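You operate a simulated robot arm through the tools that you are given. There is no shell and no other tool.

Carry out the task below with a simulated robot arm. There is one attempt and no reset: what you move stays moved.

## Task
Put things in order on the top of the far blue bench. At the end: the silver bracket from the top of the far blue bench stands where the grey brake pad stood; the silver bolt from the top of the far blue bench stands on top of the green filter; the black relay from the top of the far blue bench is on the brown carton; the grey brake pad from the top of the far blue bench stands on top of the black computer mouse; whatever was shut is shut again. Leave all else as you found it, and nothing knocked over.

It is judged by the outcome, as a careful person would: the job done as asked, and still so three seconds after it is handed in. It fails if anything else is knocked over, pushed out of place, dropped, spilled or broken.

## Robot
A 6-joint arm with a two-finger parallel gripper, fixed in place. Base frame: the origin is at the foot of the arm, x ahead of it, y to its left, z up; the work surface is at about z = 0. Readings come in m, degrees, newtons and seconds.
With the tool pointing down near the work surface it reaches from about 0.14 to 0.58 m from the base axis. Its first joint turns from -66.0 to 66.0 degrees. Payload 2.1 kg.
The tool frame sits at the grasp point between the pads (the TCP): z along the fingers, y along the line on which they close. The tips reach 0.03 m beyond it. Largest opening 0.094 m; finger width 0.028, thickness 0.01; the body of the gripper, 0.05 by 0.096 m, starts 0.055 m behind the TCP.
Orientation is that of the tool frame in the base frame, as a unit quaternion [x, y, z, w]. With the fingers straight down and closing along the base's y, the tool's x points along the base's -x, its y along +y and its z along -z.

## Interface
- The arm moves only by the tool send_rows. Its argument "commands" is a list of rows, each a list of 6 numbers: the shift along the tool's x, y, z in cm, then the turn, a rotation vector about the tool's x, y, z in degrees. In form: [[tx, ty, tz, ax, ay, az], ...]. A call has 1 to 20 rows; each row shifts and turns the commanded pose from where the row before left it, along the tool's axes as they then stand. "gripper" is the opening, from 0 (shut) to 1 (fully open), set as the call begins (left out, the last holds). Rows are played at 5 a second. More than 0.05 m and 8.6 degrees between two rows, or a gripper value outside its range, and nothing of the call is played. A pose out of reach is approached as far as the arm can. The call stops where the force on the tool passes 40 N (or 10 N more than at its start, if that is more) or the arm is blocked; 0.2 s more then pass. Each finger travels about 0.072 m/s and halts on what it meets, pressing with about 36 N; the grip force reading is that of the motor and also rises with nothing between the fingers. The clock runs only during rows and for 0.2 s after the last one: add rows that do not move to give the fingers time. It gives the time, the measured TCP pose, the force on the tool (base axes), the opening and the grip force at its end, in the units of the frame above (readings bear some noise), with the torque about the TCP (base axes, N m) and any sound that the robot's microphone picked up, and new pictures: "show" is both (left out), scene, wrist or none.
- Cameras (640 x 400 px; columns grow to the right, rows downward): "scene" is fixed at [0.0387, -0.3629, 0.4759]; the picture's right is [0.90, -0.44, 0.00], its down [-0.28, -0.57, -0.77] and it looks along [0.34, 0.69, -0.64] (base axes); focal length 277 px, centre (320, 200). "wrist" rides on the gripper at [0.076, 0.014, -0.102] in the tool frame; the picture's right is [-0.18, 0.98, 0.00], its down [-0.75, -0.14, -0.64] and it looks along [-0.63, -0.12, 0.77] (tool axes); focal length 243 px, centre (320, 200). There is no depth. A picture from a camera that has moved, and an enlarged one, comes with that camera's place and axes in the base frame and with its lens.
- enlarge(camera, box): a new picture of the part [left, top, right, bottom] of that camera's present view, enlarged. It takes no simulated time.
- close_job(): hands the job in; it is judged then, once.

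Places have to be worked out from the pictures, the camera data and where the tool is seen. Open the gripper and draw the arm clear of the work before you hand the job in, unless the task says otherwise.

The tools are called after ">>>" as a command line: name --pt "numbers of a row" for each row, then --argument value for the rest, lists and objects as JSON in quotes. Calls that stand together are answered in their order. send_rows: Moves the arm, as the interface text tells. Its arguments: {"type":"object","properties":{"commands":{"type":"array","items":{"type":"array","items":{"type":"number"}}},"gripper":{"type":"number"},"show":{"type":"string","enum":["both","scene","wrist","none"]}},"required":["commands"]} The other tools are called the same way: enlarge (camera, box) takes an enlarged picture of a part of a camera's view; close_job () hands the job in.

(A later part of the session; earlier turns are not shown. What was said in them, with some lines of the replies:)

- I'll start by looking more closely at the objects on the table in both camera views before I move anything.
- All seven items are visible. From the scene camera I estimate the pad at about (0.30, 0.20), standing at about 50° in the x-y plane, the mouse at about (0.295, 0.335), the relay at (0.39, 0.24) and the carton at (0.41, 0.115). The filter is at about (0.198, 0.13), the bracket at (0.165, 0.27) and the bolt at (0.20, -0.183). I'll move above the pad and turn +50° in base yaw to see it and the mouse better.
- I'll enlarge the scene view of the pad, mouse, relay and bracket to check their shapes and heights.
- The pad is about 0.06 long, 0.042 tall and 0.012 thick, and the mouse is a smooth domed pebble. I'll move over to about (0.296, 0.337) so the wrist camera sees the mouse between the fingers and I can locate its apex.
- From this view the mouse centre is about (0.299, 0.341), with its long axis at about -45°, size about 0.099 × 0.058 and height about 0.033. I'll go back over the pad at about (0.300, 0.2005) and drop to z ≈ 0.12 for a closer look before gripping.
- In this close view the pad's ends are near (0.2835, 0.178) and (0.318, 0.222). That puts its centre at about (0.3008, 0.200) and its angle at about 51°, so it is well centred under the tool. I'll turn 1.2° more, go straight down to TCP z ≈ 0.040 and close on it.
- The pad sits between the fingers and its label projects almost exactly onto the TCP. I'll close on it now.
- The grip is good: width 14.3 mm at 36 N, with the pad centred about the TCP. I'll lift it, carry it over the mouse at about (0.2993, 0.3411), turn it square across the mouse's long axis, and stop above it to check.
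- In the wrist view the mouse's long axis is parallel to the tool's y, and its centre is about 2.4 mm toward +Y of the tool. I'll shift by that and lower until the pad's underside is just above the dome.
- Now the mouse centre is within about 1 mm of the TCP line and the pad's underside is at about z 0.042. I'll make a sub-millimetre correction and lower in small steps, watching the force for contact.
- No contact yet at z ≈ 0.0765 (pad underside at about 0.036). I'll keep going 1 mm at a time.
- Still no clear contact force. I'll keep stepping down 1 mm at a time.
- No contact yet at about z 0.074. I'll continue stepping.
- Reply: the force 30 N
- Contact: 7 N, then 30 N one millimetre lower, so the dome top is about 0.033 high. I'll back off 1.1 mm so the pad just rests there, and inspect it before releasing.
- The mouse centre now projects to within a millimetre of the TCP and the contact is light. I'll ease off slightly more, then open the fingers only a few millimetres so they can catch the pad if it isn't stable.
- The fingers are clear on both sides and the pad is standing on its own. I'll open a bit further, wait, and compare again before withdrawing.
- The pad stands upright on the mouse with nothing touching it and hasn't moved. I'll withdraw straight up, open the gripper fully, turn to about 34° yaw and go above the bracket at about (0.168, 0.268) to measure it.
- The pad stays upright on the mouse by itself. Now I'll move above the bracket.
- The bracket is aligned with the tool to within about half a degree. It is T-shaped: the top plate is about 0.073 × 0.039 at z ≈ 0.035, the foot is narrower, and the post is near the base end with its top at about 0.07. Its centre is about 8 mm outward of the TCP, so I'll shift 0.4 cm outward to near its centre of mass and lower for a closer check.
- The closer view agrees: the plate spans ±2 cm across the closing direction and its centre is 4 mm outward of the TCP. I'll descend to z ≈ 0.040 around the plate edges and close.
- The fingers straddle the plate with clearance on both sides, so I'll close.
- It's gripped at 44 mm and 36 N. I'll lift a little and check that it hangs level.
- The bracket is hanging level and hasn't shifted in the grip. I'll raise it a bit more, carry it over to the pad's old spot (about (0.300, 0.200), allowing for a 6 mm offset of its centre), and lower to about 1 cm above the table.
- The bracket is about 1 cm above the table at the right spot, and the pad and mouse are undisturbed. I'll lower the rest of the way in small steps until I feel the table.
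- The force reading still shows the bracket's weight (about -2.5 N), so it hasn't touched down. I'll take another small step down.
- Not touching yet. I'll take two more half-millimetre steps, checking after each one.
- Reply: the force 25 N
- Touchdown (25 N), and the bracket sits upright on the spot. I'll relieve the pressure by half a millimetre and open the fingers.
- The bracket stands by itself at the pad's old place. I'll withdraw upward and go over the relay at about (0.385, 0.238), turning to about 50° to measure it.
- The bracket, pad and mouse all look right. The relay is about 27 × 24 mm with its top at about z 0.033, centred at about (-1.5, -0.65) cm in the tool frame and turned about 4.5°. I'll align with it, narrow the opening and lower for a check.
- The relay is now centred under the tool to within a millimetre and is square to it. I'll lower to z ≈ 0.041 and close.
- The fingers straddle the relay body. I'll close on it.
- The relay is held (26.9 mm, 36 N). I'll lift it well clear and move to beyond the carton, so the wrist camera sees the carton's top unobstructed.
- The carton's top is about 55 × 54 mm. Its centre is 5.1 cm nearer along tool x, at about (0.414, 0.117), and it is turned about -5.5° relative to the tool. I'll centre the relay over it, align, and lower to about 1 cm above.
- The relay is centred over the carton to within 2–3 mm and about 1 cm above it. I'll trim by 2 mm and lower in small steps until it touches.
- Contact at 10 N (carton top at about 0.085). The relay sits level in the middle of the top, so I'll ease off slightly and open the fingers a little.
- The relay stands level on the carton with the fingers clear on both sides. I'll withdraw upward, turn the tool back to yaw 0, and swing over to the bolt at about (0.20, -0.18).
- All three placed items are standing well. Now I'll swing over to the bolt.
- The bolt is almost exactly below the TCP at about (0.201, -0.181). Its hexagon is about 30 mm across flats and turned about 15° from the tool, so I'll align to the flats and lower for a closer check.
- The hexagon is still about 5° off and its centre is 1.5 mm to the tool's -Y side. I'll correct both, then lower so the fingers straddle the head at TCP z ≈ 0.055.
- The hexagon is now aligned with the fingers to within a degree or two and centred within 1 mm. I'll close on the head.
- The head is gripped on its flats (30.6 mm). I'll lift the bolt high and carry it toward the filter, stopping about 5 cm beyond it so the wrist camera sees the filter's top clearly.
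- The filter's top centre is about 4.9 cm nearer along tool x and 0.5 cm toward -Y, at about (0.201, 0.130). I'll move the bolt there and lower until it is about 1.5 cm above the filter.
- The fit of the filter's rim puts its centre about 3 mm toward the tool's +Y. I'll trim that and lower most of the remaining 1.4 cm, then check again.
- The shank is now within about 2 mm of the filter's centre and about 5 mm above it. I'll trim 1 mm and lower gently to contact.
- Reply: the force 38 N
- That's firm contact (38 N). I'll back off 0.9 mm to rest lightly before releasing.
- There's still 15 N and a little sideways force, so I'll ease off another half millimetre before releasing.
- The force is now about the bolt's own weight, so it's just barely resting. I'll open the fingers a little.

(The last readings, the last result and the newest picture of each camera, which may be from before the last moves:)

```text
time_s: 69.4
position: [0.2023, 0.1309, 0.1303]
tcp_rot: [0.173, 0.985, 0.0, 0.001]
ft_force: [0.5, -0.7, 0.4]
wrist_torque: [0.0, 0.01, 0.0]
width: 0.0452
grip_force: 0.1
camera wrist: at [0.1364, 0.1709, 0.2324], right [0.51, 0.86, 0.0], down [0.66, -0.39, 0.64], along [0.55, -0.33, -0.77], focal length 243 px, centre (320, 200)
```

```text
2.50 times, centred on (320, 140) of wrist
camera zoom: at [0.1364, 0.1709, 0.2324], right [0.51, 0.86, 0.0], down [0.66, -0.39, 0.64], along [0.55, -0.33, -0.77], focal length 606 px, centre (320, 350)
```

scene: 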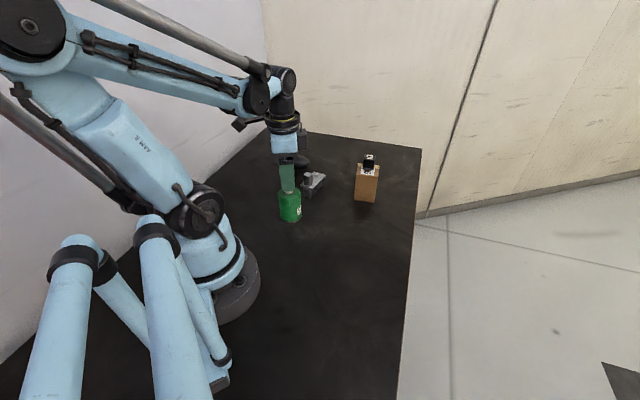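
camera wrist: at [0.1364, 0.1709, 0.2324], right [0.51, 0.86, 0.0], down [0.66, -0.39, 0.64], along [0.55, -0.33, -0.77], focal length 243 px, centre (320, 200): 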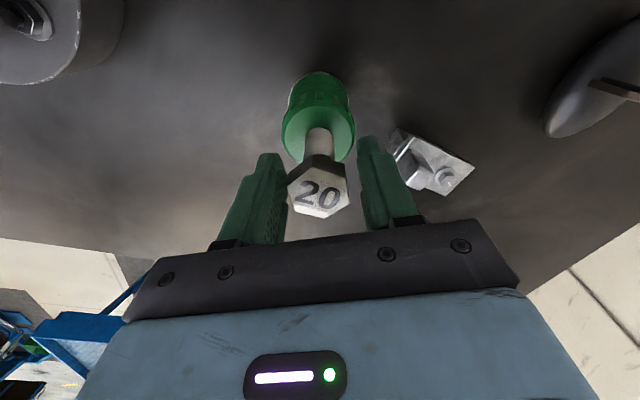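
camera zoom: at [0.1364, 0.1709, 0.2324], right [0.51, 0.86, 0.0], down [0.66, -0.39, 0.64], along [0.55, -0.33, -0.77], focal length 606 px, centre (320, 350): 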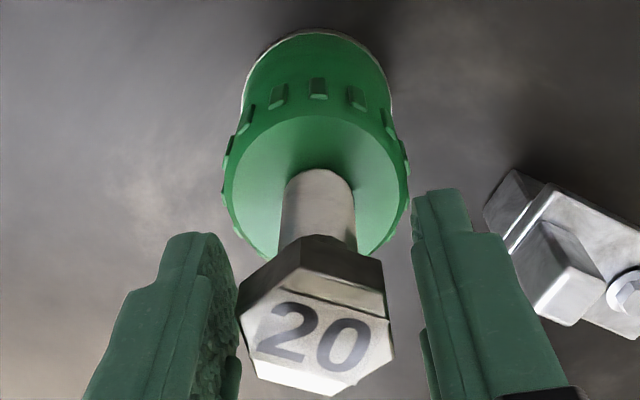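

The bolt stands on the filter with clear gaps to both fingers. I'll open a little more and withdraw straight up, checking that nothing moves.

>>> send_rows --pt "0 0 0 0 0 0" --pt "0 0 0 0 0 0" --pt "0 0 -1 0 0 0" --pt "0 0 -1.5 0 0 0" --pt "0 0 -3 0 0 0" --pt "0 0 -4 0 0 0" --pt "0 0 -4 0 0 0" --pt "0 0 0 0 0 0" --gripper 0.65

>>> enlarge --camera "scene" --box '[260, 130, 400, 230]'

>>> enlarge --camera "wrist" --box '[220, 20, 460, 220]'

```text
time_s: 71.2
position: [0.2026, 0.133, 0.2675]
tcp_rot: [0.174, 0.985, 0.0, 0.0]
ft_force: [0.0, -0.1, 0.9]
wrist_torque: [0.0, 0.0, -0.03]
width: 0.0614
grip_force: 0.1
camera wrist: at [0.1363, 0.1716, 0.3689], right [0.51, 0.86, 0.0], down [0.66, -0.39, 0.64], along [0.55, -0.33, -0.77], focal length 243 px, centre (320, 200)
```

scene: 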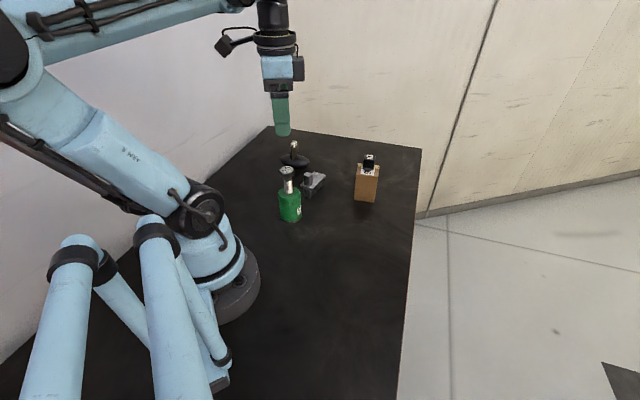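
wrist: 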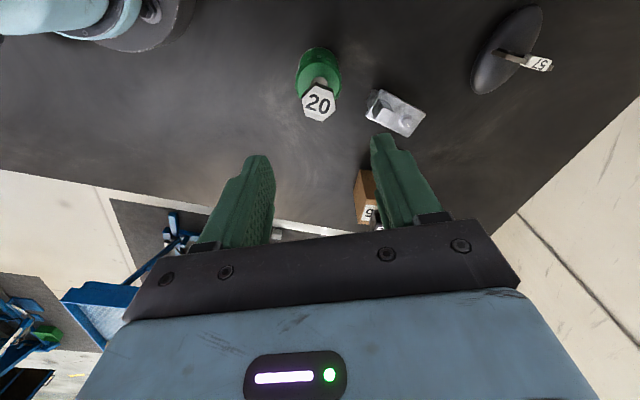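

```text
4.00 times, centred on (330, 180) of scene
camera zoom: at [0.0387, -0.3629, 0.4759], right [0.9, -0.44, 0.0], down [-0.28, -0.57, -0.77], along [0.34, 0.69, -0.64], focal length 1108 px, centre (280, 280)
```

zoom: 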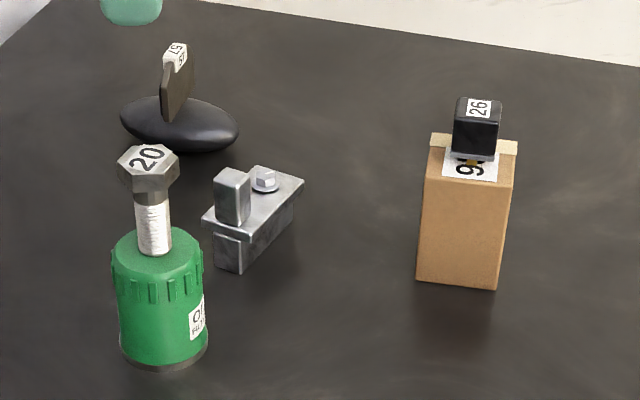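

```text
2.00 times, centred on (340, 120) of wrist
camera zoom: at [0.1363, 0.1716, 0.3689], right [0.51, 0.86, 0.0], down [0.66, -0.39, 0.64], along [0.55, -0.33, -0.77], focal length 485 px, centre (280, 360)
```

zoom: 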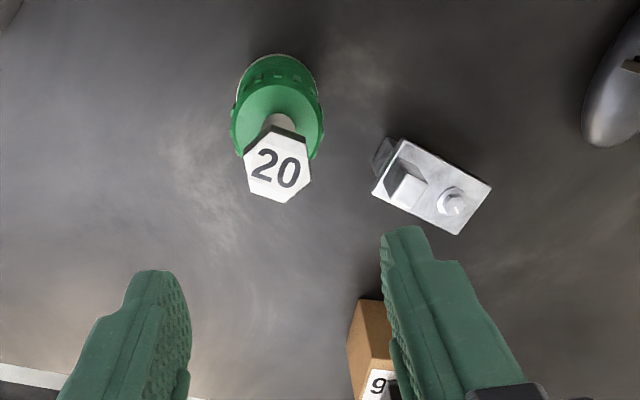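

All four items are where they should be and standing. I'll open the gripper fully and draw the arm away over the empty side of the bench, then let a few seconds pass and look again.

>>> send_rows --pt "0 0 -3 0 0 0" --pt "-2.68 -3.46 0 0 0 0" --pt "-2.68 -3.46 0 0 0 0" --pt "-2.68 -3.46 0 0 0 0" --pt "-2.68 -3.46 0 0 0 0" --pt "-2.68 -3.46 0 0 0 0" --pt "-2.68 -3.46 0 0 0 0" --pt "0 0 0 0 0 0" --pt "0 0 0 0 0 0" --pt "0 0 0 0 0 0" --pt "0 0 0 0 0 0" --pt "0 0 0 0 0 0" --pt "0 0 0 0 0 0" --pt "0 0 0 0 0 0" --pt "0 0 0 0 0 0" --pt "0 0 0 0 0 0" --pt "0 0 0 0 0 0" --gripper 1

>>> enlarge --camera "scene" --box '[260, 130, 400, 230]'

>>> enlarge --camera "scene" --box '[270, 130, 330, 180]'

```text
time_s: 74.8
position: [0.2826, -0.1174, 0.2988]
tcp_rot: [0.173, 0.985, 0.0, 0.0]
ft_force: [-0.4, -0.1, 0.7]
wrist_torque: [-0.01, 0.0, -0.01]
width: 0.094
grip_force: 0.0
camera wrist: at [0.2161, -0.0787, 0.4003], right [0.51, 0.86, 0.0], down [0.66, -0.39, 0.64], along [0.55, -0.33, -0.77], focal length 243 px, centre (320, 200)
```

scene: 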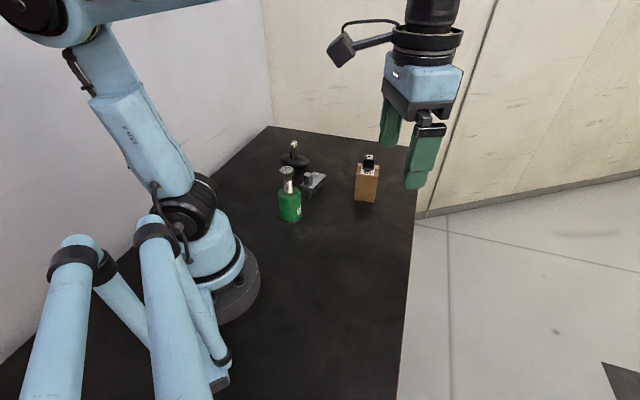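
wrist: 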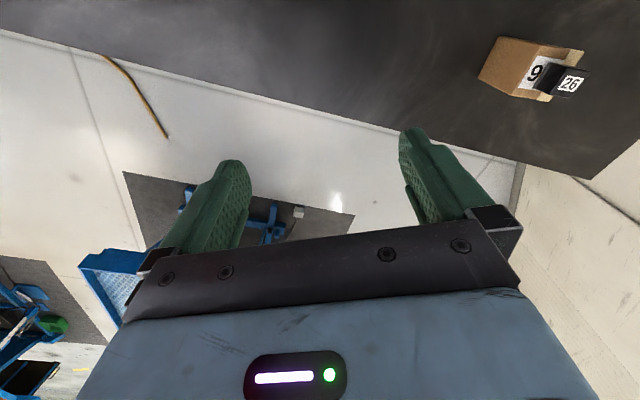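

```text
4.00 times, centred on (330, 180) of scene
camera zoom: at [0.0387, -0.3629, 0.4759], right [0.9, -0.44, 0.0], down [-0.28, -0.57, -0.77], along [0.34, 0.69, -0.64], focal length 1108 px, centre (280, 280)
```

zoom: 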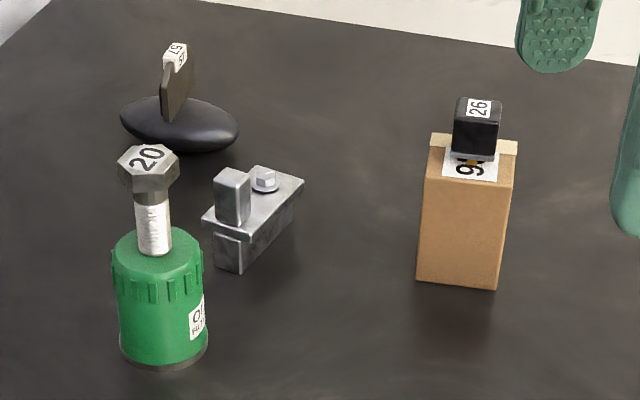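

```text
8.00 times, centred on (300, 155) of scene
camera zoom: at [0.0387, -0.3629, 0.4759], right [0.9, -0.44, 0.0], down [-0.28, -0.57, -0.77], along [0.34, 0.69, -0.64], focal length 2216 px, centre (480, 560)
```

zoom: 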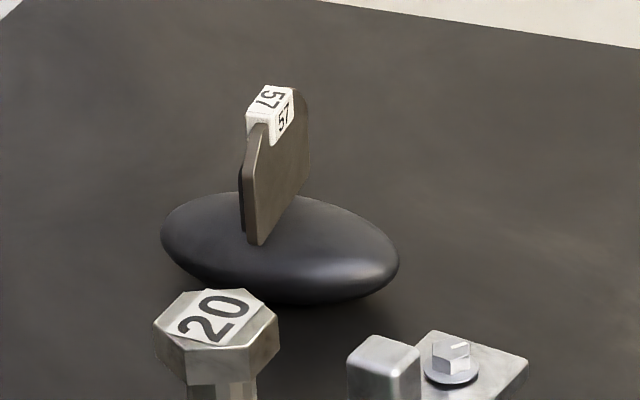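

After a few seconds nothing has moved:
- The pad is upright on the mouse.
- The bracket stands where the pad was.
- The bolt stands on the filter.
- The relay is on the carton.

I didn't open anything that had been shut. The gripper is open and the arm is clear of the work, so I'll hand the job in.

>>> close_job

```text
The job is handed in.
```

The job is done and handed in. In the last pictures, taken a few seconds after I pulled the arm away, everything was standing and nothing had moved.

- **Grey brake pad (57):** it stands upright on the black computer mouse, set across the top of the dome.
- **Silver bracket:** it stands where the pad stood, within roughly 2–5 mm of the pad's old centre by my estimate. I kept the bracket's own angle rather than turning it to match the pad.
- **Black relay (26):** it stands level in the middle of the brown carton's top.
- **Silver bolt (20):** it stands head up on the green filter, within about 2 mm of the centre.

I didn't open anything, so there was nothing to shut. The mouse, filter and carton look to be where they were at the start. The gripper is open and the arm is over the empty side of the bench.
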